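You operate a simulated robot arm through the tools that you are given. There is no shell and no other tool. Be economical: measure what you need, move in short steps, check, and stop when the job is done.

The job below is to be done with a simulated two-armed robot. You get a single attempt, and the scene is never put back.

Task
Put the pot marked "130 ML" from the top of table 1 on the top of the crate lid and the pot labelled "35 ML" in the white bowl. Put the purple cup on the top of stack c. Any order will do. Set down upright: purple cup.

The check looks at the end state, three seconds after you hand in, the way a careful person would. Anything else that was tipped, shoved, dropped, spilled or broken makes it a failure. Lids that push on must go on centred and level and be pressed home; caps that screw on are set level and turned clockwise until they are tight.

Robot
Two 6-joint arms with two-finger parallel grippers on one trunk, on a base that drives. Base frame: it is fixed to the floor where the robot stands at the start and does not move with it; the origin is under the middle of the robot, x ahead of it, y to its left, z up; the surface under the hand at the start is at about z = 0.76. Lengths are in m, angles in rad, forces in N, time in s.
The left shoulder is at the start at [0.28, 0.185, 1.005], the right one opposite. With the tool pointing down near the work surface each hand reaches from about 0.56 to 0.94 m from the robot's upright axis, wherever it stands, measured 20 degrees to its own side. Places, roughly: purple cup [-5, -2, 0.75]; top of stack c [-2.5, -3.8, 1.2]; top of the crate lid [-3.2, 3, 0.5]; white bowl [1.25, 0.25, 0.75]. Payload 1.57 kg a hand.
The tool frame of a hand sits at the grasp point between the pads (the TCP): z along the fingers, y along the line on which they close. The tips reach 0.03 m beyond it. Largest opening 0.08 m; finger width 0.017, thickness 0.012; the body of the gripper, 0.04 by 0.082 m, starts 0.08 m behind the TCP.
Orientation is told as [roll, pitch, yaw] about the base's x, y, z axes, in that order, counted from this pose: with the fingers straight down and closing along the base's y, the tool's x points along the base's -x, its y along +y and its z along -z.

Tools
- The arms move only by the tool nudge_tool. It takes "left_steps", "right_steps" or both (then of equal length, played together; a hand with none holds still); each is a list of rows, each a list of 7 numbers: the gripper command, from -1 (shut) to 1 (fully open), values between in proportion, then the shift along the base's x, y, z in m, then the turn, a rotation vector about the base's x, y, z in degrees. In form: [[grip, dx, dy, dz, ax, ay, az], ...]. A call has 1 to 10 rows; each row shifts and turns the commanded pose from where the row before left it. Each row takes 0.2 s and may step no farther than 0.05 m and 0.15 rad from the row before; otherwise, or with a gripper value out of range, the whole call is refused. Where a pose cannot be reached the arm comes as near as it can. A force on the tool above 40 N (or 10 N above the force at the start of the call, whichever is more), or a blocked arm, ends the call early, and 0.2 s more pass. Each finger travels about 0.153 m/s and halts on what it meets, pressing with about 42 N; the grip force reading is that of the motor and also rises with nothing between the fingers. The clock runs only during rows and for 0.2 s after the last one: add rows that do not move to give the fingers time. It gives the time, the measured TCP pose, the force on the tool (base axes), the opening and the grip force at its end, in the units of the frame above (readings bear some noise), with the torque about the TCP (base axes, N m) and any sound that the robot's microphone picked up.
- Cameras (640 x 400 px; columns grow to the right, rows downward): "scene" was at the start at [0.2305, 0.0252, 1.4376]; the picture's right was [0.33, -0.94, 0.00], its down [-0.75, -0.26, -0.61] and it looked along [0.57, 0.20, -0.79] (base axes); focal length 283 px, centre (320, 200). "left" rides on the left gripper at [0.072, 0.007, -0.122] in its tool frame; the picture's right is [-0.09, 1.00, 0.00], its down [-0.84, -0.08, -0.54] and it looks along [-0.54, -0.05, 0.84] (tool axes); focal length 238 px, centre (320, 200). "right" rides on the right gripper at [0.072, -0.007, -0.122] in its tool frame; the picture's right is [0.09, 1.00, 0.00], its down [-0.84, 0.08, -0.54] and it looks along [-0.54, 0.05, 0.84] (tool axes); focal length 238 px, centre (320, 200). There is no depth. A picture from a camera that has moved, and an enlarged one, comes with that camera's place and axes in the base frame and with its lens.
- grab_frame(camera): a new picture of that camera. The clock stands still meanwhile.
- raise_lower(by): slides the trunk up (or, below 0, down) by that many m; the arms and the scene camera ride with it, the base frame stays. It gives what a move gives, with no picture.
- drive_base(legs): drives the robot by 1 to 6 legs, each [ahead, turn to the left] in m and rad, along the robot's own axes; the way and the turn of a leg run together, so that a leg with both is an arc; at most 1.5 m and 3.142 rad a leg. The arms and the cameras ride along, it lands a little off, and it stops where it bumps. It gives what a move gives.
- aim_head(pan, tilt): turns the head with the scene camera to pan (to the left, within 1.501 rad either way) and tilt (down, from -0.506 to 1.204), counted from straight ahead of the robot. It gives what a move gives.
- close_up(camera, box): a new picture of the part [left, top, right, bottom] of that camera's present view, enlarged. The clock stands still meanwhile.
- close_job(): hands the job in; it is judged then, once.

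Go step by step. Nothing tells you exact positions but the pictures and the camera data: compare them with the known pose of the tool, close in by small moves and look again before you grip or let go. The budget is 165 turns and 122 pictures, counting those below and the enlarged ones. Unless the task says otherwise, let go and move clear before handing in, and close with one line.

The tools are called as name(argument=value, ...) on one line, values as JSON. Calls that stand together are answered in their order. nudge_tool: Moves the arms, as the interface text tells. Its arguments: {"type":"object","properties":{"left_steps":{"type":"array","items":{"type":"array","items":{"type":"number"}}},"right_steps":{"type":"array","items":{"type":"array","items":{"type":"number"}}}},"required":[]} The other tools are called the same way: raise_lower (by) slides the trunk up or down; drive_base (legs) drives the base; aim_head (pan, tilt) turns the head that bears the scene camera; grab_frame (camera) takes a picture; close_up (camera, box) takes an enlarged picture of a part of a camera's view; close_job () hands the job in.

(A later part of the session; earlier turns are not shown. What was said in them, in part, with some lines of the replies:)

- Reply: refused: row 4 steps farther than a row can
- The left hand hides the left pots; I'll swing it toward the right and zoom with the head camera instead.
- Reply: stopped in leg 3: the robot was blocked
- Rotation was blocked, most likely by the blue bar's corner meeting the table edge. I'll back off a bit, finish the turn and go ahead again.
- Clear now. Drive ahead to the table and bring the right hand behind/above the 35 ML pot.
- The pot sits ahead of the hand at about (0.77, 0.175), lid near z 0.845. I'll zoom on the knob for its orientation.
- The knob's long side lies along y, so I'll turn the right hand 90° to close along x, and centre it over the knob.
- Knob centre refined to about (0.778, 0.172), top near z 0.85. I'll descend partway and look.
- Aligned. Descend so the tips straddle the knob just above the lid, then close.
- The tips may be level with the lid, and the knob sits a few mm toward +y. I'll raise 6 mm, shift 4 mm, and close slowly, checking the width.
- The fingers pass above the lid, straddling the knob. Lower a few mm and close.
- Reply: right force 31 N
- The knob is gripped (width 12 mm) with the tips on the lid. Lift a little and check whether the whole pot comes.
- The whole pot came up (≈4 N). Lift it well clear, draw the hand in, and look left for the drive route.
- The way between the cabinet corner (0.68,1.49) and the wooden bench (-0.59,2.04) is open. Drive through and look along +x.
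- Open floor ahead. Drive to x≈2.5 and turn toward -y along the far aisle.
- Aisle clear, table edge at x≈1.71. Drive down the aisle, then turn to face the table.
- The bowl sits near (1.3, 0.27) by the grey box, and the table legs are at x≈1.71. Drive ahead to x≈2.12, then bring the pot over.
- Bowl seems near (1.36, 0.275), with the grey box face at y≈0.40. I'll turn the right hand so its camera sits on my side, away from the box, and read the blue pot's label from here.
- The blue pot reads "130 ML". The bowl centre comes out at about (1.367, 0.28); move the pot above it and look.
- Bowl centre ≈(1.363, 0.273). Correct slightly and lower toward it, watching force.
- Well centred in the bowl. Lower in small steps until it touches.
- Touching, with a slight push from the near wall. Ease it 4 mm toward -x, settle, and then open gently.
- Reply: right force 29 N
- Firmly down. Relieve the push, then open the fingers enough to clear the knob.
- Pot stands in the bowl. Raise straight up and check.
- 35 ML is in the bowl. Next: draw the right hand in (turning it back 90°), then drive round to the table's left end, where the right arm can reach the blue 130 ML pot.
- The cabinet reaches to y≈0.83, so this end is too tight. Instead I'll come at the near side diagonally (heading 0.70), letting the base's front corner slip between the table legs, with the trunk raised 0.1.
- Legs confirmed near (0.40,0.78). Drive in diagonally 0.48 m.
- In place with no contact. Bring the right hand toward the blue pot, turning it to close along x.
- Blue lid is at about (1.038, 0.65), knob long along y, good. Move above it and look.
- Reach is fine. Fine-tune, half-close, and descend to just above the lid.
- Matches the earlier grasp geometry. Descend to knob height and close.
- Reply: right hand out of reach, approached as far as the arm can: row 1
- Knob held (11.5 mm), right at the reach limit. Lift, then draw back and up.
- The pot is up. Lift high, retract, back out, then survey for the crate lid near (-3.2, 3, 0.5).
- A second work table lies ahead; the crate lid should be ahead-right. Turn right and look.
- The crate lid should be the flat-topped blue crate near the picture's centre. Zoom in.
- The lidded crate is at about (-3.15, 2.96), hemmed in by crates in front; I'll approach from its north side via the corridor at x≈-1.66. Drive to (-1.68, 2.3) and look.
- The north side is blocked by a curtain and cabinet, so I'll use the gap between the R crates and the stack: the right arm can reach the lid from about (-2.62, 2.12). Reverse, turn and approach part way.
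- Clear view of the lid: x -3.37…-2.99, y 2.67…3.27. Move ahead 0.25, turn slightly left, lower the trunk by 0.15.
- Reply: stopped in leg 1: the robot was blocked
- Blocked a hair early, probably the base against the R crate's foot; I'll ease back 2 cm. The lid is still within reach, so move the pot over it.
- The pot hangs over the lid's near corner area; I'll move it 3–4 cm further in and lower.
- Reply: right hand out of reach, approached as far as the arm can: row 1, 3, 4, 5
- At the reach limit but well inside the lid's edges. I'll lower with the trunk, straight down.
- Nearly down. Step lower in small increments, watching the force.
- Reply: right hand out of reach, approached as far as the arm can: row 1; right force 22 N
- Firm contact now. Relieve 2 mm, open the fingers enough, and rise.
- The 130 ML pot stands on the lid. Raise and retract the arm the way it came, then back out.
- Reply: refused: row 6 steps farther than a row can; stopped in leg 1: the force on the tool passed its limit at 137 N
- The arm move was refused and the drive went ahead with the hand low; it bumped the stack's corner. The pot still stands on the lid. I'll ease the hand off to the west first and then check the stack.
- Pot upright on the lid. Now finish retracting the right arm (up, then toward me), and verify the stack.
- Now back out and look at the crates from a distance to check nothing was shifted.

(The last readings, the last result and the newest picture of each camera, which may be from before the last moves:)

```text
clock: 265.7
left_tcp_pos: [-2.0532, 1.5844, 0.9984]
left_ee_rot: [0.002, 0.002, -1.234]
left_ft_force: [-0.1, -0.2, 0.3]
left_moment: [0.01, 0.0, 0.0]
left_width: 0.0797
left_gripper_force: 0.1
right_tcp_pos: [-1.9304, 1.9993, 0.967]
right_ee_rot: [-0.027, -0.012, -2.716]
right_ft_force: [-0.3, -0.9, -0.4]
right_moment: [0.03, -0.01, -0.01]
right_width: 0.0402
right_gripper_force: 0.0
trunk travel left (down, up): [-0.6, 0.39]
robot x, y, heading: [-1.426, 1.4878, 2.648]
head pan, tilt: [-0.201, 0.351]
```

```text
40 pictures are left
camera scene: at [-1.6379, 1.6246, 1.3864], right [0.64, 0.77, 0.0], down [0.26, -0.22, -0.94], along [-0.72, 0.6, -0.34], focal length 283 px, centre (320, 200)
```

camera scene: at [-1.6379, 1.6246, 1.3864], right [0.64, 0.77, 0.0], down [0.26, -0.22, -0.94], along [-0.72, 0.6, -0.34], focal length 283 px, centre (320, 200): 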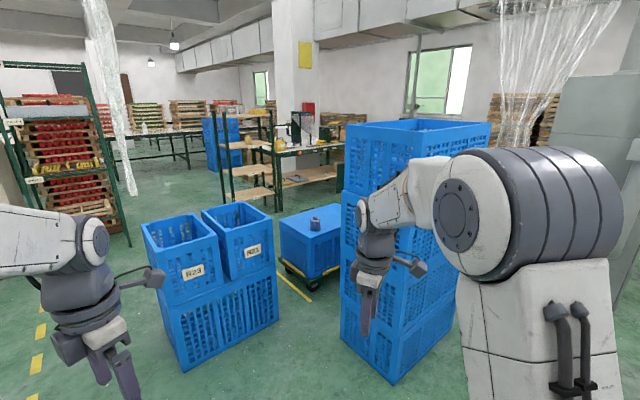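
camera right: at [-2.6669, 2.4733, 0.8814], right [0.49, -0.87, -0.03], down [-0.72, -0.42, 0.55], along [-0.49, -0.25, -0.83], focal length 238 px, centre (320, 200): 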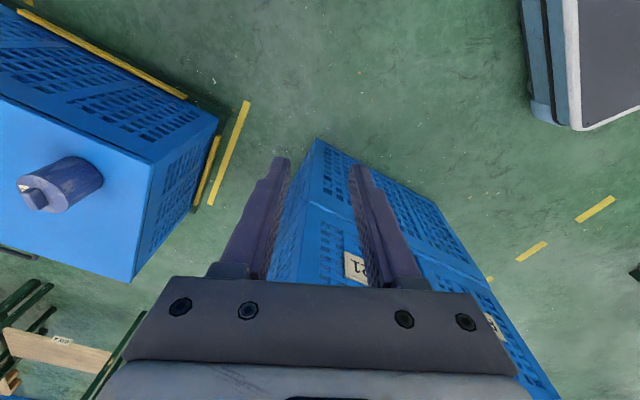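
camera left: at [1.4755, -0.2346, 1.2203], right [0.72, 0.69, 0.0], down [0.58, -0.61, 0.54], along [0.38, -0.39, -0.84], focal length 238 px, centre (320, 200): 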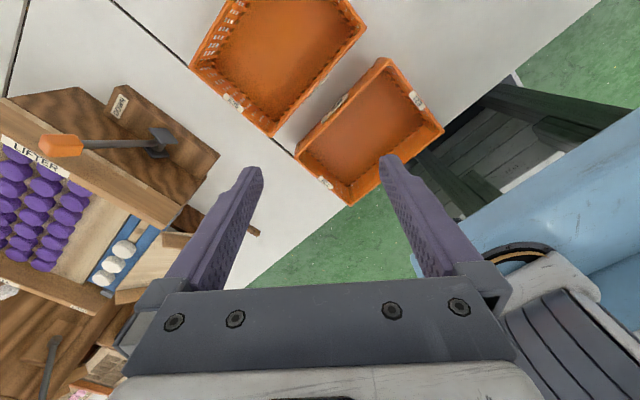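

All crates stand as before and the pot is on the lid. Now toward the purple cup near (-5,-2): raise the trunk to its start height and look that way.

raise_lower(by=0.1)

drive_base(legs=[[0, 0.95]])

aim_head(pan=0.1, tilt=0.4)

grab_frame(camera="scene")

```text
clock: 267.0
left_tcp_pos: [-2.0527, 1.5843, 1.0985]
left_ee_rot: [0.002, 0.001, -1.234]
left_ft_force: [0.3, 0.0, -0.5]
left_moment: [0.0, 0.03, -0.02]
left_width: 0.0801
left_gripper_force: 0.0
right_tcp_pos: [-1.9303, 1.9999, 1.0661]
right_ee_rot: [-0.03, -0.012, -2.717]
right_ft_force: [-0.4, -0.5, -0.3]
right_moment: [-0.01, -0.07, 0.0]
right_width: 0.0398
right_gripper_force: 0.1
trunk travel left (down, up): [-0.7, 0.29]
robot x, y, heading: [-1.4269, 1.4892, 2.648]
head pan, tilt: [-0.201, 0.351]
```

```text
clock: 269.8
left_tcp_pos: [-1.8693, 1.0343, 1.0999]
left_ee_rot: [0.001, 0.002, -0.285]
left_ft_force: [0.9, 0.2, 0.0]
left_moment: [0.02, 0.01, 0.0]
left_width: 0.0798
left_gripper_force: 0.1
right_tcp_pos: [-2.1345, 1.3768, 1.0663]
right_ee_rot: [-0.028, -0.011, -1.765]
right_ft_force: [0.0, -0.4, -0.1]
right_moment: [-0.01, 0.0, -0.02]
right_width: 0.0401
right_gripper_force: 0.1
trunk travel left (down, up): [-0.7, 0.29]
robot x, y, heading: [-1.4246, 1.4882, -2.682]
head pan, tilt: [-0.201, 0.351]
```

```text
clock: 270.6
left_tcp_pos: [-1.8695, 1.0352, 1.099]
left_ee_rot: [0.002, 0.003, -0.283]
left_ft_force: [0.1, 0.8, -0.1]
left_moment: [0.01, 0.02, 0.01]
left_width: 0.0799
left_gripper_force: 0.0
right_tcp_pos: [-2.135, 1.3765, 1.0663]
right_ee_rot: [-0.031, -0.013, -1.765]
right_ft_force: [-0.3, -0.2, 0.1]
right_moment: [0.01, 0.02, 0.03]
right_width: 0.0398
right_gripper_force: 0.1
trunk travel left (down, up): [-0.7, 0.29]
robot x, y, heading: [-1.4288, 1.4905, -2.686]
head pan, tilt: [0.099, 0.4]
```

```text
39 pictures are left
camera scene: at [-1.6479, 1.3699, 1.4819], right [-0.53, 0.85, 0.0], down [0.33, 0.2, -0.92], along [-0.78, -0.49, -0.39], focal length 283 px, centre (320, 200)
```

scene: 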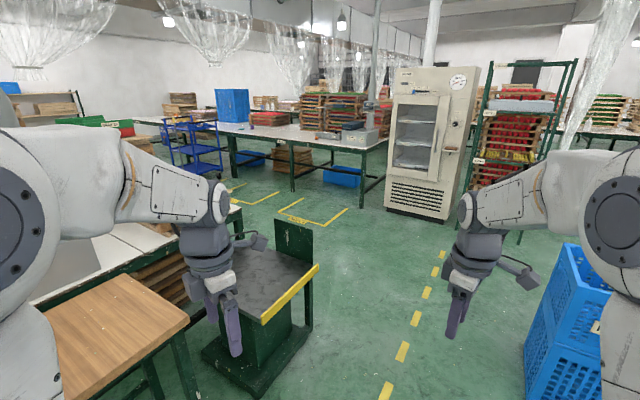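

The table ahead (with the blue crate) should hold the purple cup. Zoom there.

close_up(camera="scene", box=[150, 70, 400, 230])

```text
2.50 times, centred on (275, 150) of scene
camera zoom: at [-1.6479, 1.3699, 1.4819], right [-0.53, 0.85, 0.0], down [0.33, 0.2, -0.92], along [-0.78, -0.49, -0.39], focal length 707 px, centre (432, 325)
```

zoom: 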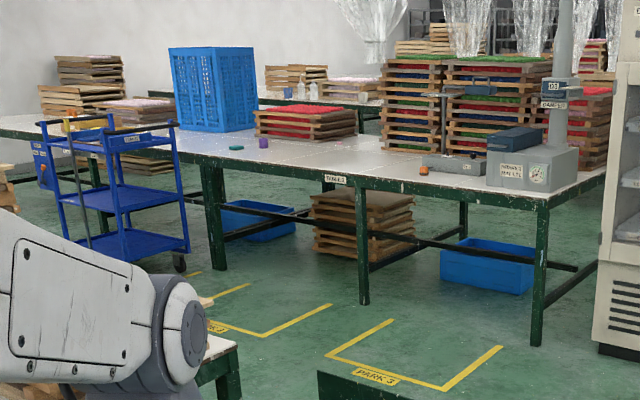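

The purple cup is near (-5.05,-2.06), 0.4 m in from the table's east edge (x≈-4.65); the left hand suits it. Drive toward the aisle, then look along it.

drive_base(legs=[[0, -0.26], [1.0, 0], [1.0, 0], [0, 1.306]])

aim_head(pan=0, tilt=0.4)

grab_frame(camera="scene")

```text
clock: 284.7
left_tcp_pos: [-3.2393, 0.5027, 1.0994]
left_ee_rot: [0.002, 0.002, 0.741]
left_ft_force: [-0.1, 0.7, -0.4]
left_moment: [-0.03, 0.01, 0.04]
left_width: 0.0801
left_gripper_force: 0.1
right_tcp_pos: [-3.6692, 0.4515, 1.0665]
right_ee_rot: [-0.031, -0.014, -0.739]
right_ft_force: [-0.2, -0.5, -0.3]
right_moment: [0.0, 0.01, 0.02]
right_width: 0.04
right_gripper_force: 0.1
trunk travel left (down, up): [-0.7, 0.29]
robot x, y, heading: [-3.397, 1.1173, -1.651]
head pan, tilt: [0.099, 0.4]
```

```text
clock: 285.4
left_tcp_pos: [-3.2396, 0.5015, 1.099]
left_ee_rot: [0.001, 0.0, 0.742]
left_ft_force: [-0.4, 0.3, -1.4]
left_moment: [-0.01, -0.01, -0.02]
left_width: 0.08
left_gripper_force: 0.0
right_tcp_pos: [-3.6699, 0.4511, 1.0661]
right_ee_rot: [-0.03, -0.011, -0.74]
right_ft_force: [-0.1, 0.9, -0.1]
right_moment: [0.0, 0.04, -0.03]
right_width: 0.0399
right_gripper_force: 0.1
trunk travel left (down, up): [-0.7, 0.29]
robot x, y, heading: [-3.394, 1.1165, -1.653]
head pan, tilt: [0.0, 0.4]
```

```text
37 pictures are left
camera scene: at [-3.4192, 0.8654, 1.4819], right [-1.0, 0.09, 0.0], down [0.03, 0.39, -0.92], along [-0.08, -0.92, -0.39], focal length 283 px, centre (320, 200)
```

scene: 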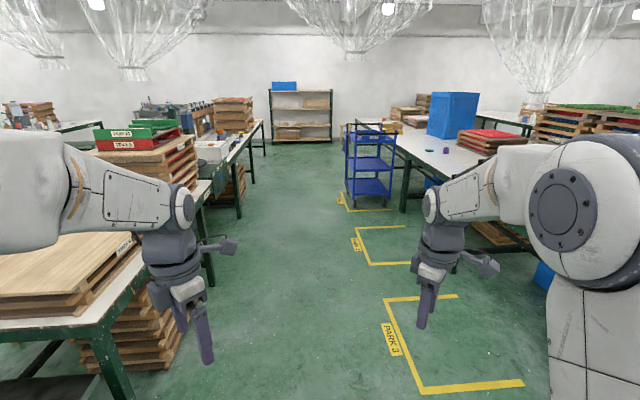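

The aisle is clear. Drive down, turn to the table, and unwind the left hand so its camera is behind it.

drive_base(legs=[[1.45, 0.012], [1.46, 0], [0, -1.5], [0.3, 0]])

nudge_tool(left_steps=[[1, 0, 0, 0, 0, 0, -8.1], [1, 0, 0, 0, 0, 0, -8.1], [1, 0, 0, 0, 0, 0, -8.1], [1, 0, 0, 0, 0, 0, -8.1], [1, 0, 0, 0, 0, 0, -8.1], [1, 0, 0, 0, 0, 0, -8.1], [1, 0, 0, 0, 0, 0, -8.1], [1, 0, 0, 0, 0, 0, -8.1], [1, 0, 0, 0, 0, 0, -8.1]])

nudge_tool(left_steps=[[1, 0, 0, 0, 0, 0, -8.1], [1, 0, 0, 0, 0, 0, -8.1], [1, 0, 0, 0, 0, 0, -8.1], [1, 0, 0, 0, 0, 0, -8.1], [1, 0, 0, 0, 0, 0, -8.1], [1, 0, 0, 0, 0, 0, -8.1], [1, 0, 0, 0, 0, 0, -8.1], [1, 0, 0, 0, 0, 0, -8.1]])

aim_head(pan=0.2, tilt=0.6)

grab_frame(camera="scene")

```text
clock: 304.7
left_tcp_pos: [-4.5913, -1.9817, 1.0989]
left_ee_rot: [0.0, 0.002, -0.748]
left_ft_force: [0.1, -0.1, -0.4]
left_moment: [0.0, -0.01, -0.01]
left_width: 0.0799
left_gripper_force: 0.1
right_tcp_pos: [-4.6769, -1.5586, 1.0669]
right_ee_rot: [-0.029, -0.012, -2.231]
right_ft_force: [-0.2, 0.3, -0.4]
right_moment: [0.0, -0.01, -0.01]
right_width: 0.0401
right_gripper_force: 0.1
trunk travel left (down, up): [-0.7, 0.29]
robot x, y, heading: [-3.9909, -1.7724, 3.137]
head pan, tilt: [0.0, 0.4]
```

```text
clock: 306.7
left_tcp_pos: [-4.5923, -1.982, 1.0989]
left_ee_rot: [0.001, 0.003, -2.022]
left_ft_force: [0.6, 0.5, -0.6]
left_moment: [0.03, 0.03, -0.02]
left_width: 0.08
left_gripper_force: 0.1
right_tcp_pos: [-4.6777, -1.558, 1.0673]
right_ee_rot: [-0.029, -0.013, -2.23]
right_ft_force: [-0.1, -0.4, 0.0]
right_moment: [-0.01, -0.05, 0.0]
right_width: 0.0402
right_gripper_force: 0.1
trunk travel left (down, up): [-0.7, 0.29]
robot x, y, heading: [-3.9917, -1.7736, 3.13]
head pan, tilt: [0.0, 0.4]
```

```text
clock: 308.5
left_tcp_pos: [-4.5908, -1.9839, 1.0994]
left_ee_rot: [0.004, 0.002, 3.13]
left_ft_force: [-0.1, 0.8, 1.3]
left_moment: [-0.01, -0.02, 0.02]
left_width: 0.08
left_gripper_force: 0.0
right_tcp_pos: [-4.6778, -1.5589, 1.066]
right_ee_rot: [-0.029, -0.012, -2.232]
right_ft_force: [0.6, 0.1, -0.2]
right_moment: [0.04, -0.02, 0.0]
right_width: 0.0399
right_gripper_force: 0.0
trunk travel left (down, up): [-0.7, 0.29]
robot x, y, heading: [-3.994, -1.7774, 3.131]
head pan, tilt: [0.0, 0.4]
```

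```text
clock: 309.3
left_tcp_pos: [-4.5925, -1.9834, 1.0997]
left_ee_rot: [0.004, 0.001, 3.134]
left_ft_force: [0.4, 0.4, -0.3]
left_moment: [-0.03, -0.03, 0.01]
left_width: 0.0799
left_gripper_force: 0.2
right_tcp_pos: [-4.6767, -1.5587, 1.0664]
right_ee_rot: [-0.029, -0.012, -2.23]
right_ft_force: [1.1, 0.7, 0.2]
right_moment: [-0.02, -0.01, 0.04]
right_width: 0.04
right_gripper_force: 0.1
trunk travel left (down, up): [-0.7, 0.29]
robot x, y, heading: [-3.9917, -1.7741, 3.136]
head pan, tilt: [0.201, 0.6]
```

```text
36 pictures are left
camera scene: at [-4.239, -1.7907, 1.4637], right [-0.19, 0.98, 0.0], down [0.55, 0.11, -0.83], along [-0.81, -0.16, -0.56], focal length 283 px, centre (320, 200)
```

scene: 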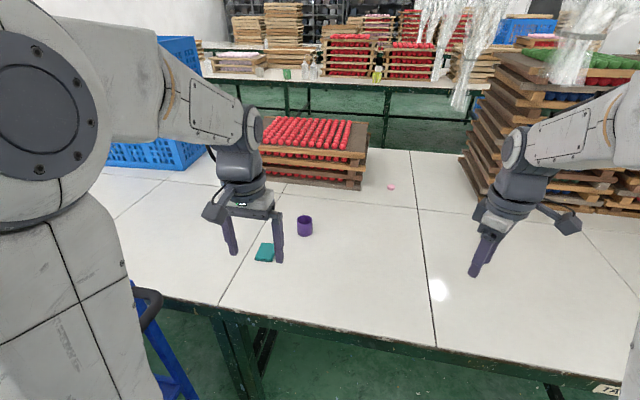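

The purple cup stands at about (-5.04,-2.0). Move 0.24 m closer and bring the left hand just short of it.

drive_base(legs=[[0.24, 0]])

nudge_tool(left_steps=[[1, -0.04, -0.01, -0.02, 0, 0, 0], [1, -0.04, -0.005, -0.03, 0, 0, 0], [1, 0, 0, -0.05, 0, 0, 0], [1, 0, 0, 0, 0, 0, 0]])

grab_frame(camera="left")

grab_frame(camera="scene")

```text
clock: 311.1
left_tcp_pos: [-4.8346, -1.9787, 1.0993]
left_ee_rot: [0.001, 0.001, 3.127]
left_ft_force: [0.0, -1.0, 1.2]
left_moment: [-0.03, -0.01, 0.02]
left_width: 0.08
left_gripper_force: 0.0
right_tcp_pos: [-4.9191, -1.5543, 1.066]
right_ee_rot: [-0.031, -0.012, -2.234]
right_ft_force: [0.4, -0.5, 0.3]
right_moment: [-0.03, -0.01, 0.03]
right_width: 0.04
right_gripper_force: 0.2
trunk travel left (down, up): [-0.7, 0.29]
robot x, y, heading: [-4.2319, -1.7725, 3.135]
head pan, tilt: [0.201, 0.6]
```

```text
refused: row 2 steps farther than a row can; nothing moved
```

```text
35 pictures are left
camera left: at [-4.7644, -1.9862, 1.2205], right [-0.11, -0.99, 0.0], down [-0.84, 0.09, 0.54], along [-0.54, 0.06, -0.84], focal length 238 px, centre (320, 200)
```

left: 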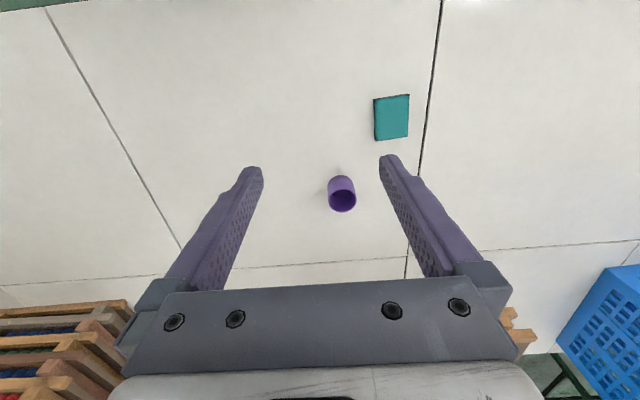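

```text
34 pictures are left
camera scene: at [-4.4816, -1.7879, 1.4637], right [-0.19, 0.98, 0.0], down [0.55, 0.11, -0.83], along [-0.81, -0.16, -0.56], focal length 283 px, centre (320, 200)
```

scene: 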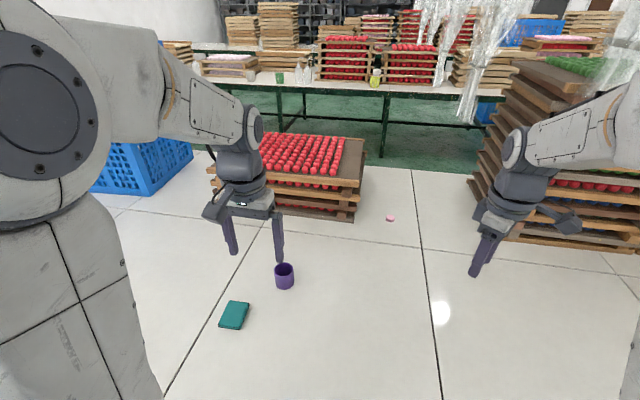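

Cup centre ≈(-5.035,-2.003), rim near z 0.82, ~0.058 wide. Move above it and check.

nudge_tool(left_steps=[[1, -0.045, -0.006, 0, 0, 0, 0], [1, -0.045, -0.006, 0, 0, 0, 0], [1, -0.045, -0.006, 0, 0, 0, 0], [1, -0.045, -0.006, 0, 0, 0, 0], [1, -0.02, 0, -0.04, 0, 0, 0], [1, 0, 0, -0.05, 0, 0, 0], [1, 0, 0, -0.05, 0, 0, 0], [1, 0, 0, 0, 0, 0, 0]])

grab_frame(camera="left")

close_up(camera="scene", box=[220, 200, 340, 310])

```text
clock: 312.9
left_tcp_pos: [-5.0354, -2.0024, 0.9592]
left_ee_rot: [0.003, 0.003, 3.129]
left_ft_force: [0.9, 0.2, -0.5]
left_moment: [-0.04, 0.04, 0.02]
left_width: 0.0798
left_gripper_force: 0.0
right_tcp_pos: [-4.9188, -1.5553, 1.0666]
right_ee_rot: [-0.03, -0.014, -2.234]
right_ft_force: [0.7, 0.6, -0.3]
right_moment: [0.0, 0.0, -0.01]
right_width: 0.0399
right_gripper_force: 0.0
trunk travel left (down, up): [-0.7, 0.29]
robot x, y, heading: [-4.2358, -1.7719, 3.133]
head pan, tilt: [0.201, 0.6]
```

```text
33 pictures are left
camera left: at [-4.9648, -2.0089, 1.0808], right [-0.11, -0.99, 0.0], down [-0.84, 0.09, 0.54], along [-0.54, 0.06, -0.84], focal length 238 px, centre (320, 200)
```

left: 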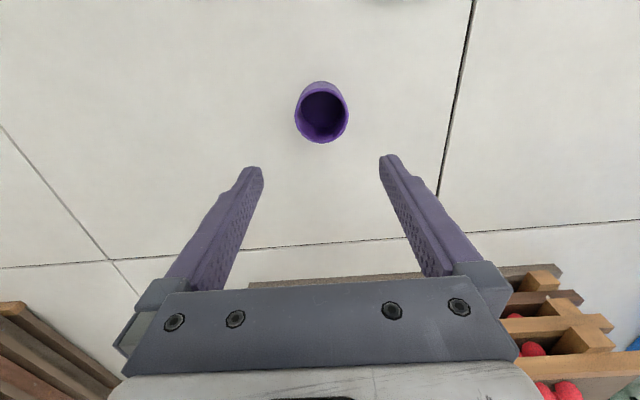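

```text
3.64 times, centred on (280, 255) of scene
camera zoom: at [-4.4822, -1.7879, 1.4636], right [-0.19, 0.98, 0.0], down [0.55, 0.11, -0.82], along [-0.81, -0.16, -0.57], focal length 1028 px, centre (466, 0)
```

zoom: 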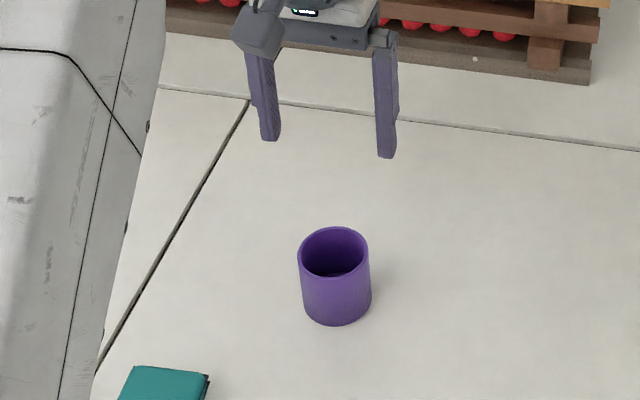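

Cup at (-5.027,-2.004). Shift 8 mm, descend around it and stop just above the table.

nudge_tool(left_steps=[[1, 0.008, 0, 0, 0, 0, 0], [1, 0, 0, -0.05, 0, 0, 0], [1, 0, 0, -0.05, 0, 0, 0], [1, 0, 0, -0.04, 0, 0, 0], [1, 0, 0, -0.016, 0, 0, 0], [1, 0, 0, 0, 0, 0, 0]])

grab_frame(camera="left")

close_up(camera="scene", box=[220, 200, 340, 310])

```text
clock: 314.2
left_tcp_pos: [-5.0264, -2.0015, 0.8027]
left_ee_rot: [0.003, 0.002, 3.129]
left_ft_force: [0.4, -0.1, -1.0]
left_moment: [0.01, 0.0, 0.01]
left_width: 0.0801
left_gripper_force: 0.2
right_tcp_pos: [-4.9197, -1.554, 1.0663]
right_ee_rot: [-0.028, -0.012, -2.233]
right_ft_force: [1.0, 0.8, 0.1]
right_moment: [0.0, -0.01, -0.01]
right_width: 0.04
right_gripper_force: 0.0
trunk travel left (down, up): [-0.7, 0.29]
robot x, y, heading: [-4.235, -1.7752, 3.133]
head pan, tilt: [0.201, 0.6]
```

```text
31 pictures are left
camera left: at [-4.9553, -2.0094, 0.9239], right [-0.11, -0.99, 0.0], down [-0.84, 0.09, 0.54], along [-0.54, 0.06, -0.84], focal length 238 px, centre (320, 200)
```

left: 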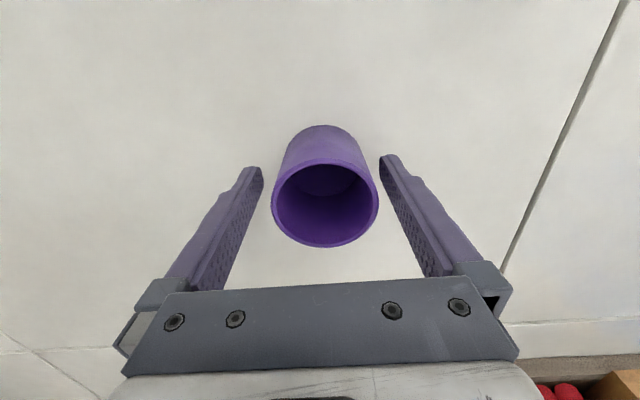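

```text
3.64 times, centred on (280, 255) of scene
camera zoom: at [-4.4821, -1.7879, 1.4636], right [-0.19, 0.98, 0.0], down [0.55, 0.11, -0.82], along [-0.81, -0.16, -0.57], focal length 1028 px, centre (466, 0)
```

zoom: 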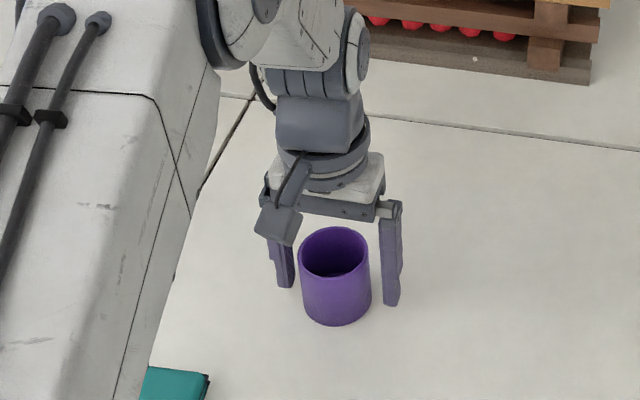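

Cup is well centred between the fingers. Close.

nudge_tool(left_steps=[[0.6, 0, -0.002, 0, 0, 0, 0], [0.4, 0, 0, 0, 0, 0, 0], [0, 0, 0, 0, 0, 0, 0], [-0.2, 0, 0, 0, 0, 0, 0], [-0.2, 0, 0, 0, 0, 0, 0]])

```text
clock: 315.4
left_tcp_pos: [-5.027, -2.0042, 0.8029]
left_ee_rot: [0.001, 0.002, 3.127]
left_ft_force: [0.0, 0.6, 0.6]
left_moment: [0.01, 0.0, -0.02]
left_width: 0.057
left_gripper_force: 41.9
right_tcp_pos: [-4.9194, -1.5537, 1.0664]
right_ee_rot: [-0.031, -0.011, -2.234]
right_ft_force: [-0.2, 0.2, -0.2]
right_moment: [-0.01, 0.0, 0.02]
right_width: 0.0397
right_gripper_force: 0.1
trunk travel left (down, up): [-0.7, 0.29]
robot x, y, heading: [-4.234, -1.7767, 3.134]
head pan, tilt: [0.201, 0.6]
```

Gripped (57 mm). Lift straight up, draw back, and raise the trunk for the tall stack.

nudge_tool(left_steps=[[-0.2, 0, 0, 0.02, 0, 0, 0], [-0.2, 0, 0, 0.04, 0, 0, 0], [-0.2, 0, 0, 0.05, 0, 0, 0], [-0.2, 0, 0, 0.05, 0, 0, 0], [-0.2, 0.02, 0, 0.04, 0, 0, 0], [-0.2, 0.045, 0, 0.02, 0, 0, 0], [-0.2, 0.05, 0, 0, 0, 0, 0], [-0.2, 0.05, 0, 0, 0, 0, 0], [-0.2, 0.04, 0, 0, 0, 0, 0]])

close_up(camera="scene", box=[160, 120, 340, 300])

```text
clock: 317.4
left_tcp_pos: [-4.8213, -2.0057, 1.025]
left_ee_rot: [0.003, 0.001, 3.128]
left_ft_force: [-0.9, -0.2, -1.3]
left_moment: [-0.07, 0.01, -0.01]
left_width: 0.0573
left_gripper_force: 41.8
right_tcp_pos: [-4.9191, -1.5545, 1.0665]
right_ee_rot: [-0.03, -0.012, -2.232]
right_ft_force: [-0.1, -0.5, 0.1]
right_moment: [0.01, 0.0, -0.01]
right_width: 0.0401
right_gripper_force: 0.2
trunk travel left (down, up): [-0.7, 0.29]
robot x, y, heading: [-4.2346, -1.7714, 3.134]
head pan, tilt: [0.201, 0.6]
```

```text
2.22 times, centred on (250, 210) of scene
camera zoom: at [-4.4823, -1.7879, 1.4636], right [-0.19, 0.98, 0.0], down [0.55, 0.11, -0.82], along [-0.81, -0.16, -0.57], focal length 628 px, centre (476, 178)
```

zoom: 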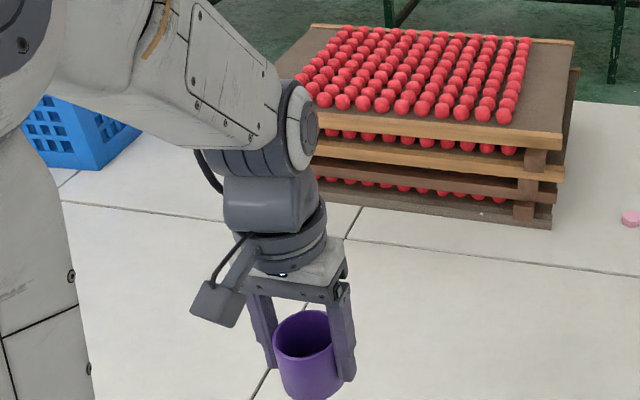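

Cup held well. Raise the trunk fully, back out, turn down the aisle and drive toward stack c; then look before turning.

raise_lower(by=0.28)

drive_base(legs=[[-0.8, 0], [0, 1.585], [1.2, 0]])

aim_head(pan=0.5, tilt=0.4)

grab_frame(camera="scene")

```text
clock: 320.3
left_tcp_pos: [-4.8214, -2.0059, 1.3055]
left_ee_rot: [0.001, 0.0, 3.129]
left_ft_force: [0.1, -0.7, -0.3]
left_moment: [0.0, -0.02, -0.01]
left_width: 0.0571
left_gripper_force: 42.4
right_tcp_pos: [-4.9188, -1.5545, 1.346]
right_ee_rot: [-0.029, -0.013, -2.235]
right_ft_force: [0.4, 1.0, -0.1]
right_moment: [0.0, 0.02, 0.01]
right_width: 0.0401
right_gripper_force: 0.1
trunk travel left (down, up): [-0.98, 0.01]
robot x, y, heading: [-4.2342, -1.7746, 3.132]
head pan, tilt: [0.201, 0.6]
```

```text
clock: 333.9
left_tcp_pos: [-3.2314, -3.5548, 1.3045]
left_ee_rot: [0.001, 0.001, -1.588]
left_ft_force: [-0.3, -0.1, -0.8]
left_moment: [0.07, 0.0, -0.03]
left_width: 0.0569
left_gripper_force: 42.1
right_tcp_pos: [-3.683, -3.6518, 1.3471]
right_ee_rot: [-0.028, -0.012, -0.665]
right_ft_force: [-1.0, 0.1, 0.4]
right_moment: [0.01, 0.01, 0.01]
right_width: 0.04
right_gripper_force: 0.0
trunk travel left (down, up): [-0.98, 0.01]
robot x, y, heading: [-3.4591, -2.9661, -1.582]
head pan, tilt: [0.201, 0.6]
```

```text
clock: 334.8
left_tcp_pos: [-3.2315, -3.5537, 1.3048]
left_ee_rot: [0.002, 0.002, -1.587]
left_ft_force: [0.1, -0.1, -1.4]
left_moment: [0.01, 0.0, -0.01]
left_width: 0.0569
left_gripper_force: 42.1
right_tcp_pos: [-3.6823, -3.6511, 1.3458]
right_ee_rot: [-0.03, -0.014, -0.665]
right_ft_force: [-0.1, 0.4, -0.5]
right_moment: [-0.02, -0.03, 0.01]
right_width: 0.04
right_gripper_force: 0.0
trunk travel left (down, up): [-0.98, 0.01]
robot x, y, heading: [-3.4626, -2.9672, -1.584]
head pan, tilt: [0.499, 0.4]
```

```text
28 pictures are left
camera scene: at [-3.4208, -3.2088, 1.7618], right [-0.88, -0.47, 0.0], down [-0.18, 0.34, -0.92], along [0.43, -0.81, -0.39], focal length 283 px, centre (320, 200)
```

scene: 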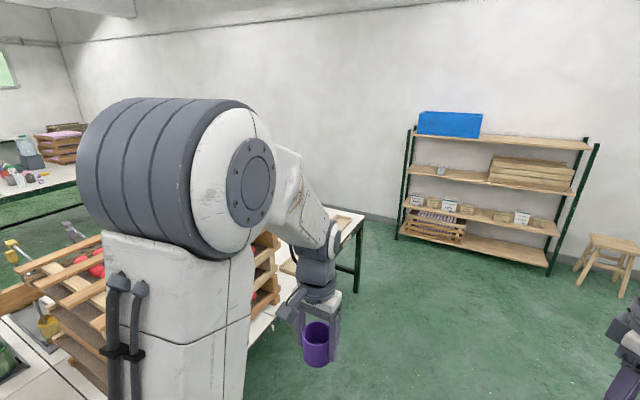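

Stacks of trays stand to the left, partly hidden by my arm. Look more to the left.

aim_head(pan=1.3, tilt=0.5)

grab_frame(camera="scene")

```text
clock: 335.9
left_tcp_pos: [-3.2304, -3.5546, 1.3048]
left_ee_rot: [0.003, 0.004, -1.586]
left_ft_force: [-0.7, 0.5, -0.8]
left_moment: [-0.03, 0.01, -0.03]
left_width: 0.0568
left_gripper_force: 42.1
right_tcp_pos: [-3.6834, -3.651, 1.347]
right_ee_rot: [-0.032, -0.012, -0.666]
right_ft_force: [-0.7, 0.5, -0.7]
right_moment: [0.0, -0.01, 0.02]
right_width: 0.0402
right_gripper_force: 0.0
trunk travel left (down, up): [-0.98, 0.01]
robot x, y, heading: [-3.462, -2.9691, -1.588]
head pan, tilt: [1.3, 0.499]
```

```text
27 pictures are left
camera scene: at [-3.3767, -3.1524, 1.7528], right [-0.28, -0.96, 0.0], down [-0.46, 0.13, -0.88], along [0.84, -0.25, -0.48], focal length 283 px, centre (320, 200)
```

scene: 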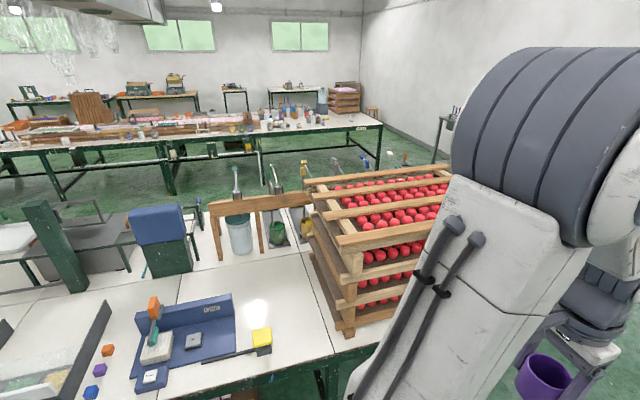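

The red-ball tray stack matches stack c's place. Zoom on its top to see where a cup can stand.

close_up(camera="scene", box=[290, 140, 470, 350])

```text
1.90 times, centred on (380, 245) of scene
camera zoom: at [-3.3767, -3.1524, 1.7528], right [-0.28, -0.96, 0.0], down [-0.46, 0.13, -0.88], along [0.84, -0.25, -0.48], focal length 538 px, centre (206, 114)
```

zoom: 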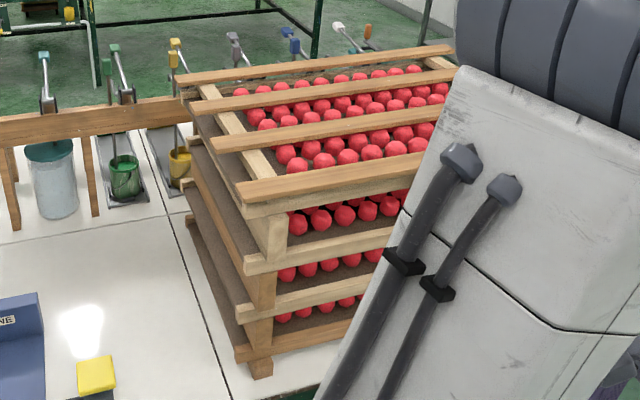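

Stack c's top has four slats running along y, ~0.155 m apart, each ~0.045 wide; the cup can stand on a slat. Raise the hand a little, drive alongside and turn to face the stack.

nudge_tool(left_steps=[[-0.2, 0, 0, 0.04, 0, 0, 0], [-0.2, 0, 0, 0.03, 0, 0, 0]])

drive_base(legs=[[1.08, 0], [0, 1.585]])

aim_head(pan=0.2, tilt=0.65)

grab_frame(camera="scene")

```text
clock: 336.5
left_tcp_pos: [-3.232, -3.5536, 1.3729]
left_ee_rot: [0.0, 0.002, -1.587]
left_ft_force: [-0.3, 0.8, -2.1]
left_moment: [-0.02, 0.01, 0.0]
left_width: 0.057
left_gripper_force: 41.7
right_tcp_pos: [-3.682, -3.6503, 1.3468]
right_ee_rot: [-0.029, -0.013, -0.664]
right_ft_force: [-0.5, 0.2, 0.7]
right_moment: [0.0, -0.01, 0.01]
right_width: 0.0401
right_gripper_force: 0.0
trunk travel left (down, up): [-0.98, 0.01]
robot x, y, heading: [-3.4602, -2.9679, -1.582]
head pan, tilt: [1.3, 0.499]
```

```text
clock: 345.9
left_tcp_pos: [-2.8964, -3.8199, 1.3733]
left_ee_rot: [0.003, 0.002, -0.003]
left_ft_force: [0.3, 0.0, -1.5]
left_moment: [0.0, 0.02, 0.03]
left_width: 0.0568
left_gripper_force: 41.5
right_tcp_pos: [-2.7943, -4.2704, 1.3478]
right_ee_rot: [-0.029, -0.012, 0.916]
right_ft_force: [0.7, -0.1, -0.3]
right_moment: [0.0, 0.02, 0.01]
right_width: 0.04
right_gripper_force: 0.1
trunk travel left (down, up): [-0.98, 0.01]
robot x, y, heading: [-3.4808, -4.0581, -0.007]
head pan, tilt: [1.3, 0.499]
```

```text
clock: 347.3
left_tcp_pos: [-2.8971, -3.8203, 1.3733]
left_ee_rot: [0.002, 0.002, -0.004]
left_ft_force: [0.2, 0.2, -0.9]
left_moment: [0.03, 0.01, 0.02]
left_width: 0.0568
left_gripper_force: 41.9
right_tcp_pos: [-2.7955, -4.2705, 1.3463]
right_ee_rot: [-0.031, -0.014, 0.919]
right_ft_force: [0.2, 0.0, 0.0]
right_moment: [0.01, -0.02, -0.02]
right_width: 0.04
right_gripper_force: 0.0
trunk travel left (down, up): [-0.98, 0.01]
robot x, y, heading: [-3.4811, -4.0581, -0.003]
head pan, tilt: [0.201, 0.649]
```

```text
25 pictures are left
camera scene: at [-3.236, -4.0397, 1.7394], right [0.2, -0.98, 0.0], down [-0.59, -0.12, -0.8], along [0.78, 0.16, -0.6], focal length 283 px, centre (320, 200)
```

scene: 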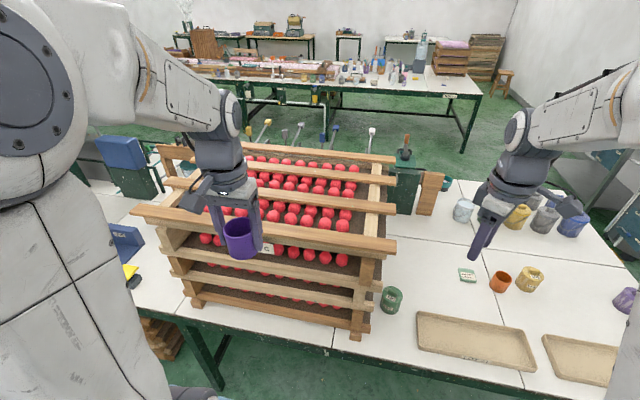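

Stack "C" confirmed; the second slat lies near x≈-2.53. Drive 0.18 m closer and look through the left camera.

drive_base(legs=[[0.18, 0]])

nudge_tool(left_steps=[[-0.2, 0.04, 0.01, 0, 0, 0, 0], [-0.2, 0.04, 0.01, 0, 0, 0, 0], [-0.2, 0.04, 0.01, 0, 0, 0, 0], [-0.2, 0.03, 0.01, 0, 0, 0, 0], [-0.2, 0, 0, 0, 0, 0, 0]])

grab_frame(camera="left")

grab_frame(camera="scene")

```text
clock: 348.8
left_tcp_pos: [-2.7165, -3.8186, 1.3747]
left_ee_rot: [0.002, 0.002, -0.004]
left_ft_force: [0.8, -0.1, -0.4]
left_moment: [-0.01, 0.0, 0.0]
left_width: 0.0568
left_gripper_force: 42.3
right_tcp_pos: [-2.613, -4.2677, 1.3464]
right_ee_rot: [-0.029, -0.015, 0.919]
right_ft_force: [0.1, -0.7, 0.2]
right_moment: [0.0, 0.02, 0.0]
right_width: 0.0398
right_gripper_force: 0.0
trunk travel left (down, up): [-0.98, 0.01]
robot x, y, heading: [-3.303, -4.06, 0.004]
head pan, tilt: [0.201, 0.649]
```

```text
clock: 350.0
left_tcp_pos: [-2.5676, -3.7782, 1.3735]
left_ee_rot: [0.001, 0.0, -0.001]
left_ft_force: [0.0, 1.1, -0.9]
left_moment: [0.0, 0.02, 0.01]
left_width: 0.057
left_gripper_force: 42.4
right_tcp_pos: [-2.6137, -4.2675, 1.3462]
right_ee_rot: [-0.029, -0.014, 0.921]
right_ft_force: [0.3, 0.2, 1.1]
right_moment: [0.02, 0.0, -0.01]
right_width: 0.0399
right_gripper_force: 0.0
trunk travel left (down, up): [-0.98, 0.01]
robot x, y, heading: [-3.2998, -4.0563, 0.006]
head pan, tilt: [0.201, 0.649]
```

```text
24 pictures are left
camera left: at [-2.6393, -3.7719, 1.4942], right [0.09, 1.0, 0.0], down [0.84, -0.08, 0.54], along [0.54, -0.05, -0.84], focal length 238 px, centre (320, 200)
```

left: 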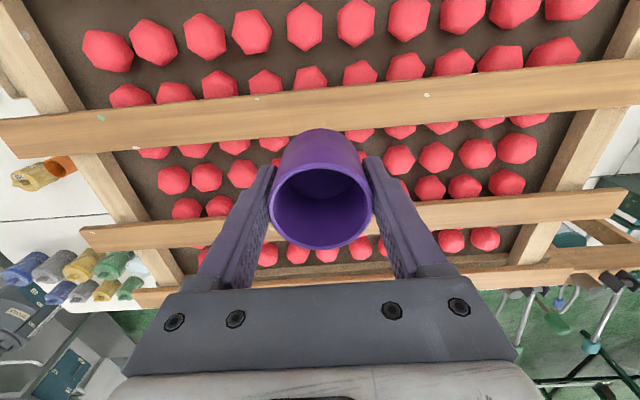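

```text
23 pictures are left
camera scene: at [-3.0549, -4.0387, 1.7394], right [0.2, -0.98, 0.0], down [-0.59, -0.12, -0.8], along [0.78, 0.16, -0.6], focal length 283 px, centre (320, 200)
```

scene: 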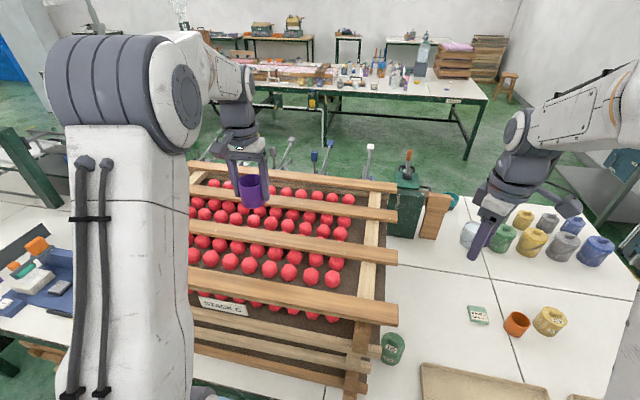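

The second slat's centre looks near x≈-2.585, top somewhere 1.22–1.25. Shift back 1.8 cm, lower 5 cm and check.

nudge_tool(left_steps=[[-0.2, -0.018, 0, 0, 0, 0, 0], [-0.2, 0, 0, -0.03, 0, 0, 0], [-0.2, 0, 0, -0.02, 0, 0, 0], [-0.2, 0, 0, 0, 0, 0, 0]])

grab_frame(camera="left")

close_up(camera="scene", box=[190, 160, 310, 280])

```text
clock: 351.0
left_tcp_pos: [-2.5844, -3.7793, 1.3243]
left_ee_rot: [0.0, 0.002, -0.001]
left_ft_force: [0.1, -0.2, 0.0]
left_moment: [0.01, 0.0, 0.0]
left_width: 0.0569
left_gripper_force: 42.2
right_tcp_pos: [-2.6136, -4.2686, 1.346]
right_ee_rot: [-0.028, -0.013, 0.92]
right_ft_force: [-0.3, 0.0, 0.0]
right_moment: [0.0, 0.02, 0.0]
right_width: 0.0401
right_gripper_force: 0.1
trunk travel left (down, up): [-0.98, 0.01]
robot x, y, heading: [-3.2984, -4.0551, 0.003]
head pan, tilt: [0.201, 0.649]
```

```text
22 pictures are left
camera left: at [-2.6569, -3.7732, 1.4451], right [0.09, 1.0, 0.0], down [0.84, -0.08, 0.54], along [0.54, -0.05, -0.84], focal length 238 px, centre (320, 200)
```

left: 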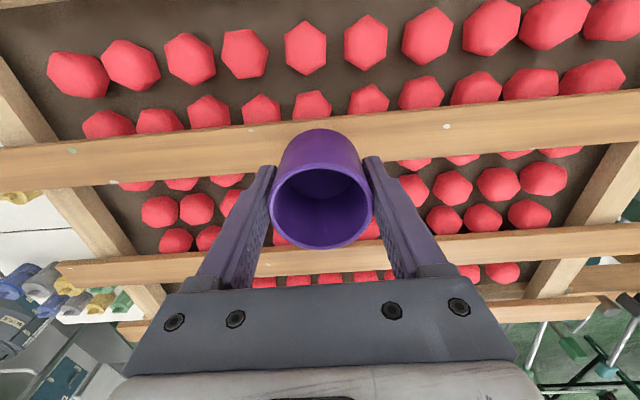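

```text
3.33 times, centred on (250, 220) of scene
camera zoom: at [-3.0551, -4.0388, 1.7394], right [0.2, -0.98, 0.0], down [-0.59, -0.12, -0.8], along [0.78, 0.16, -0.6], focal length 942 px, centre (553, 133)
```

zoom: 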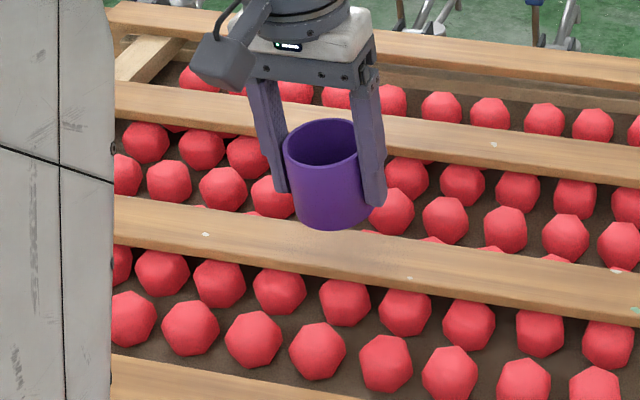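

Triangulation gives the slat at x≈-2.583, top ≈1.22; the cup is right over it. Lower further and recheck.

nudge_tool(left_steps=[[-0.2, 0.002, 0, -0.02, 0, 0, 0], [-0.2, 0, 0, -0.015, 0, 0, 0], [-0.2, 0, 0, 0, 0, 0, 0]])

grab_frame(camera="left")

close_up(camera="scene", box=[190, 160, 310, 280])

```text
clock: 351.8
left_tcp_pos: [-2.5821, -3.7807, 1.2879]
left_ee_rot: [0.001, 0.002, -0.002]
left_ft_force: [0.2, -0.5, -0.5]
left_moment: [-0.01, -0.02, 0.01]
left_width: 0.057
left_gripper_force: 41.6
right_tcp_pos: [-2.614, -4.2674, 1.3469]
right_ee_rot: [-0.029, -0.014, 0.919]
right_ft_force: [0.0, -0.6, 0.3]
right_moment: [0.01, -0.01, -0.01]
right_width: 0.0403
right_gripper_force: 0.1
trunk travel left (down, up): [-0.98, 0.01]
robot x, y, heading: [-3.3023, -4.0582, 0.005]
head pan, tilt: [0.201, 0.649]
```

```text
20 pictures are left
camera left: at [-2.6544, -3.7743, 1.4097], right [0.09, 1.0, 0.0], down [0.84, -0.08, 0.54], along [0.54, -0.05, -0.84], focal length 238 px, centre (320, 200)
```

left: 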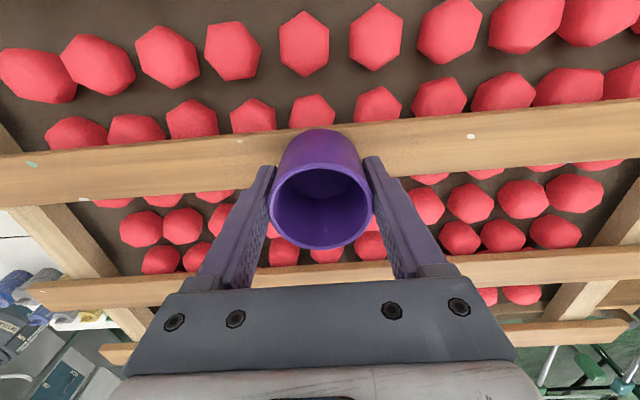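

```text
3.33 times, centred on (250, 220) of scene
camera zoom: at [-3.0551, -4.0388, 1.7394], right [0.2, -0.98, 0.0], down [-0.59, -0.12, -0.8], along [0.78, 0.16, -0.6], focal length 942 px, centre (553, 133)
```

zoom: 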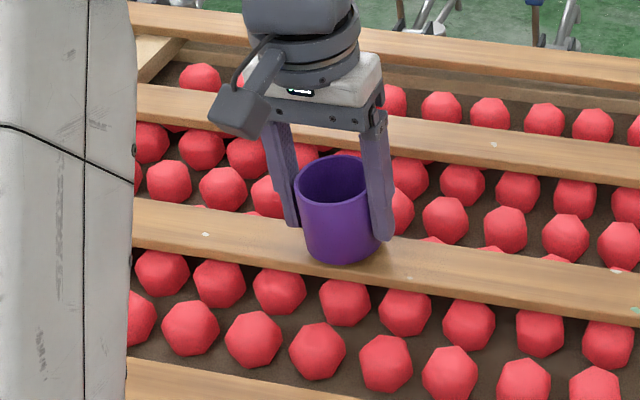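

Almost down. Lower in small steps, watching for contact.

nudge_tool(left_steps=[[-0.2, 0, 0, -0.004, 0, 0, 0], [-0.2, 0, 0, -0.004, 0, 0, 0], [-0.2, 0, 0, 0, 0, 0, 0]])

```text
clock: 352.6
left_tcp_pos: [-2.5808, -3.7792, 1.2826]
left_ee_rot: [0.003, 0.0, -0.001]
left_ft_force: [-2.2, -1.0, 13.8]
left_moment: [-0.29, -0.04, -0.01]
left_width: 0.0573
left_gripper_force: 42.3
right_tcp_pos: [-2.6145, -4.2691, 1.3481]
right_ee_rot: [-0.032, -0.017, 0.92]
right_ft_force: [-1.4, 0.3, -0.2]
right_moment: [0.01, 0.0, 0.0]
right_width: 0.0399
right_gripper_force: 0.1
trunk travel left (down, up): [-0.98, 0.01]
robot x, y, heading: [-3.3002, -4.0583, 0.005]
head pan, tilt: [0.201, 0.649]
```

Contact: slat top at ≈1.24, which puts its centre at x≈-2.588. Lift a little, shift 7 mm to centre, and set down again.

nudge_tool(left_steps=[[-0.2, 0, 0, 0.008, 0, 0, 0], [-0.2, -0.007, 0, 0, 0, 0, 0], [-0.2, 0, 0, -0.005, 0, 0, 0], [-0.2, 0, 0, -0.002, 0, 0, 0], [-0.2, 0, 0, 0, 0, 0, 0]])

close_up(camera="scene", box=[200, 170, 290, 260])

grab_frame(camera="left")

```text
clock: 353.8
left_tcp_pos: [-2.5886, -3.7795, 1.2821]
left_ee_rot: [0.001, 0.0, -0.001]
left_ft_force: [-2.7, 0.0, 10.1]
left_moment: [-0.21, 0.05, -0.04]
left_width: 0.0571
left_gripper_force: 41.9
right_tcp_pos: [-2.6134, -4.268, 1.3468]
right_ee_rot: [-0.031, -0.012, 0.919]
right_ft_force: [0.1, -0.5, 0.3]
right_moment: [0.02, 0.01, 0.0]
right_width: 0.04
right_gripper_force: 0.2
trunk travel left (down, up): [-0.98, 0.01]
robot x, y, heading: [-3.3013, -4.0596, 0.003]
head pan, tilt: [0.201, 0.649]
```

```text
4.44 times, centred on (245, 215) of scene
camera zoom: at [-3.0558, -4.039, 1.7397], right [0.2, -0.98, 0.0], down [-0.59, -0.12, -0.8], along [0.78, 0.16, -0.6], focal length 1256 px, centre (653, 133)
```

zoom: 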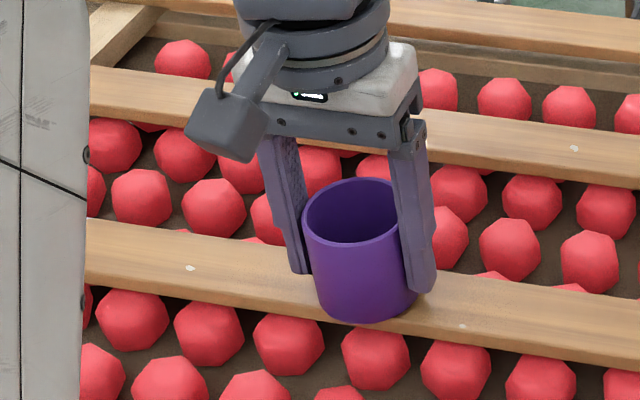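

```text
17 pictures are left
camera left: at [-2.6616, -3.7727, 1.4039], right [0.09, 1.0, 0.0], down [0.84, -0.08, 0.54], along [0.54, -0.05, -0.84], focal length 238 px, centre (320, 200)
```

left: 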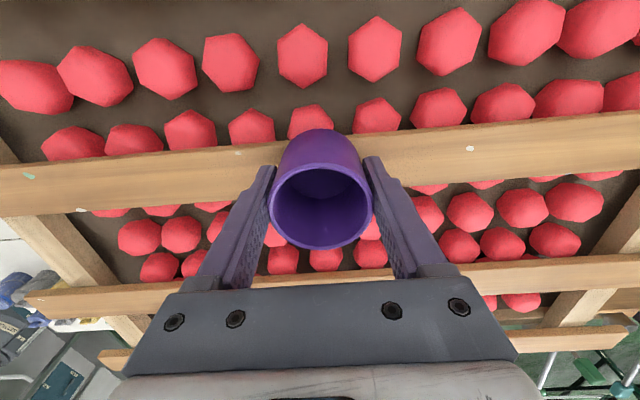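

The cup is centred on the slat and touching. Relieve slightly, open, and check before lifting off.

nudge_tool(left_steps=[[-0.2, 0, 0, 0.001, 0, 0, 0], [0.5, 0, 0, 0, 0, 0, 0], [0.8, 0, 0, 0, 0, 0, 0], [0.9, 0, 0, 0, 0, 0, 0], [0.9, 0, 0, 0, 0, 0, 0]])

close_up(camera="scene", box=[200, 170, 290, 260])

```text
clock: 355.0
left_tcp_pos: [-2.5888, -3.7805, 1.2835]
left_ee_rot: [0.002, 0.002, -0.001]
left_ft_force: [-0.4, 0.2, 0.8]
left_moment: [-0.01, 0.0, 0.01]
left_width: 0.0761
left_gripper_force: 0.0
right_tcp_pos: [-2.6134, -4.2676, 1.3474]
right_ee_rot: [-0.031, -0.012, 0.919]
right_ft_force: [-0.3, -0.1, -0.2]
right_moment: [0.0, -0.01, 0.01]
right_width: 0.0402
right_gripper_force: 0.0
trunk travel left (down, up): [-0.98, 0.01]
robot x, y, heading: [-3.3032, -4.0584, 0.002]
head pan, tilt: [0.201, 0.649]
```

```text
4.44 times, centred on (245, 215) of scene
camera zoom: at [-3.0551, -4.0388, 1.7394], right [0.2, -0.98, 0.0], down [-0.59, -0.12, -0.8], along [0.78, 0.16, -0.6], focal length 1256 px, centre (653, 133)
```

zoom: 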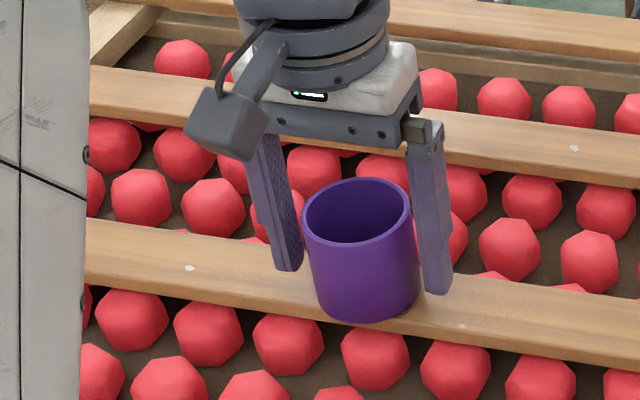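

Cup stands free and upright. Lift straight up and then move the hand back.

nudge_tool(left_steps=[[1, 0, 0, 0.02, 0, 0, 0], [1, 0, 0, 0.03, 0, 0, 0], [1, 0, 0, 0.04, 0, 0, 0], [1, -0.02, 0, 0.03, 0, 0, 0], [1, -0.04, 0, 0, 0, 0, 0], [1, -0.04, 0, 0, 0, 0, 0]])

close_up(camera="scene", box=[180, 150, 320, 290])

```text
clock: 356.4
left_tcp_pos: [-2.6891, -3.7794, 1.4019]
left_ee_rot: [0.002, 0.002, -0.003]
left_ft_force: [-0.7, -0.1, 1.1]
left_moment: [-0.01, 0.0, -0.02]
left_width: 0.08
left_gripper_force: 0.0
right_tcp_pos: [-2.613, -4.2679, 1.347]
right_ee_rot: [-0.03, -0.012, 0.921]
right_ft_force: [-0.4, -0.6, -0.6]
right_moment: [0.0, -0.01, 0.02]
right_width: 0.04
right_gripper_force: 0.1
trunk travel left (down, up): [-0.98, 0.01]
robot x, y, heading: [-3.3017, -4.0625, 0.006]
head pan, tilt: [0.201, 0.649]
```

```text
2.86 times, centred on (250, 220) of scene
camera zoom: at [-3.0552, -4.0389, 1.7394], right [0.2, -0.98, 0.0], down [-0.59, -0.12, -0.8], along [0.78, 0.16, -0.6], focal length 808 px, centre (520, 143)
```

zoom: 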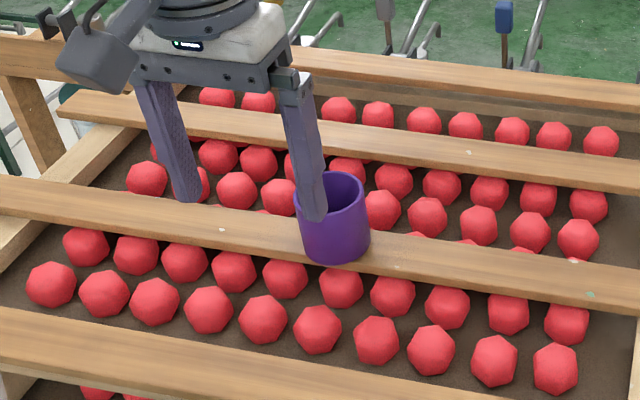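

The cup stands upright on stack c. Back away and take a last look.

drive_base(legs=[[-0.3, 0]])

grab_frame(camera="scene")

```text
clock: 358.4
left_tcp_pos: [-2.9845, -3.7827, 1.4028]
left_ee_rot: [0.002, 0.001, -0.01]
left_ft_force: [0.1, -0.4, -0.6]
left_moment: [0.02, 0.02, 0.01]
left_width: 0.0801
left_gripper_force: 0.1
right_tcp_pos: [-2.9128, -4.2732, 1.3459]
right_ee_rot: [-0.03, -0.012, 0.913]
right_ft_force: [0.0, -0.2, -0.4]
right_moment: [-0.01, -0.01, -0.01]
right_width: 0.04
right_gripper_force: 0.0
trunk travel left (down, up): [-0.98, 0.01]
robot x, y, heading: [-3.6008, -4.0563, -0.001]
head pan, tilt: [0.201, 0.649]
```

```text
14 pictures are left
camera scene: at [-3.3534, -4.0404, 1.7395], right [0.2, -0.98, 0.0], down [-0.59, -0.12, -0.8], along [0.78, 0.16, -0.6], focal length 283 px, centre (320, 200)
```

scene: 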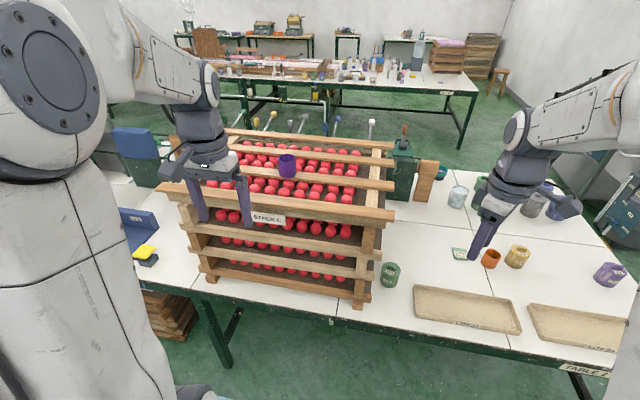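

All three items are set down: the 35 ML pot in the bowl, the 130 ML pot on the crate lid, and the cup on stack c. I'm handing in.

close_job()

```text
The job is handed in.
```

All three items are in place and the job is handed in: the "130 ML" pot stands on the crate lid, the "35 ML" pot is in the white bowl, and the purple cup stands upright on stack c. On the way out from the crate lid, the right hand bumped the corner of the tall blue crate stack (137 N). I saw no shift in the crates or the pot afterwards.
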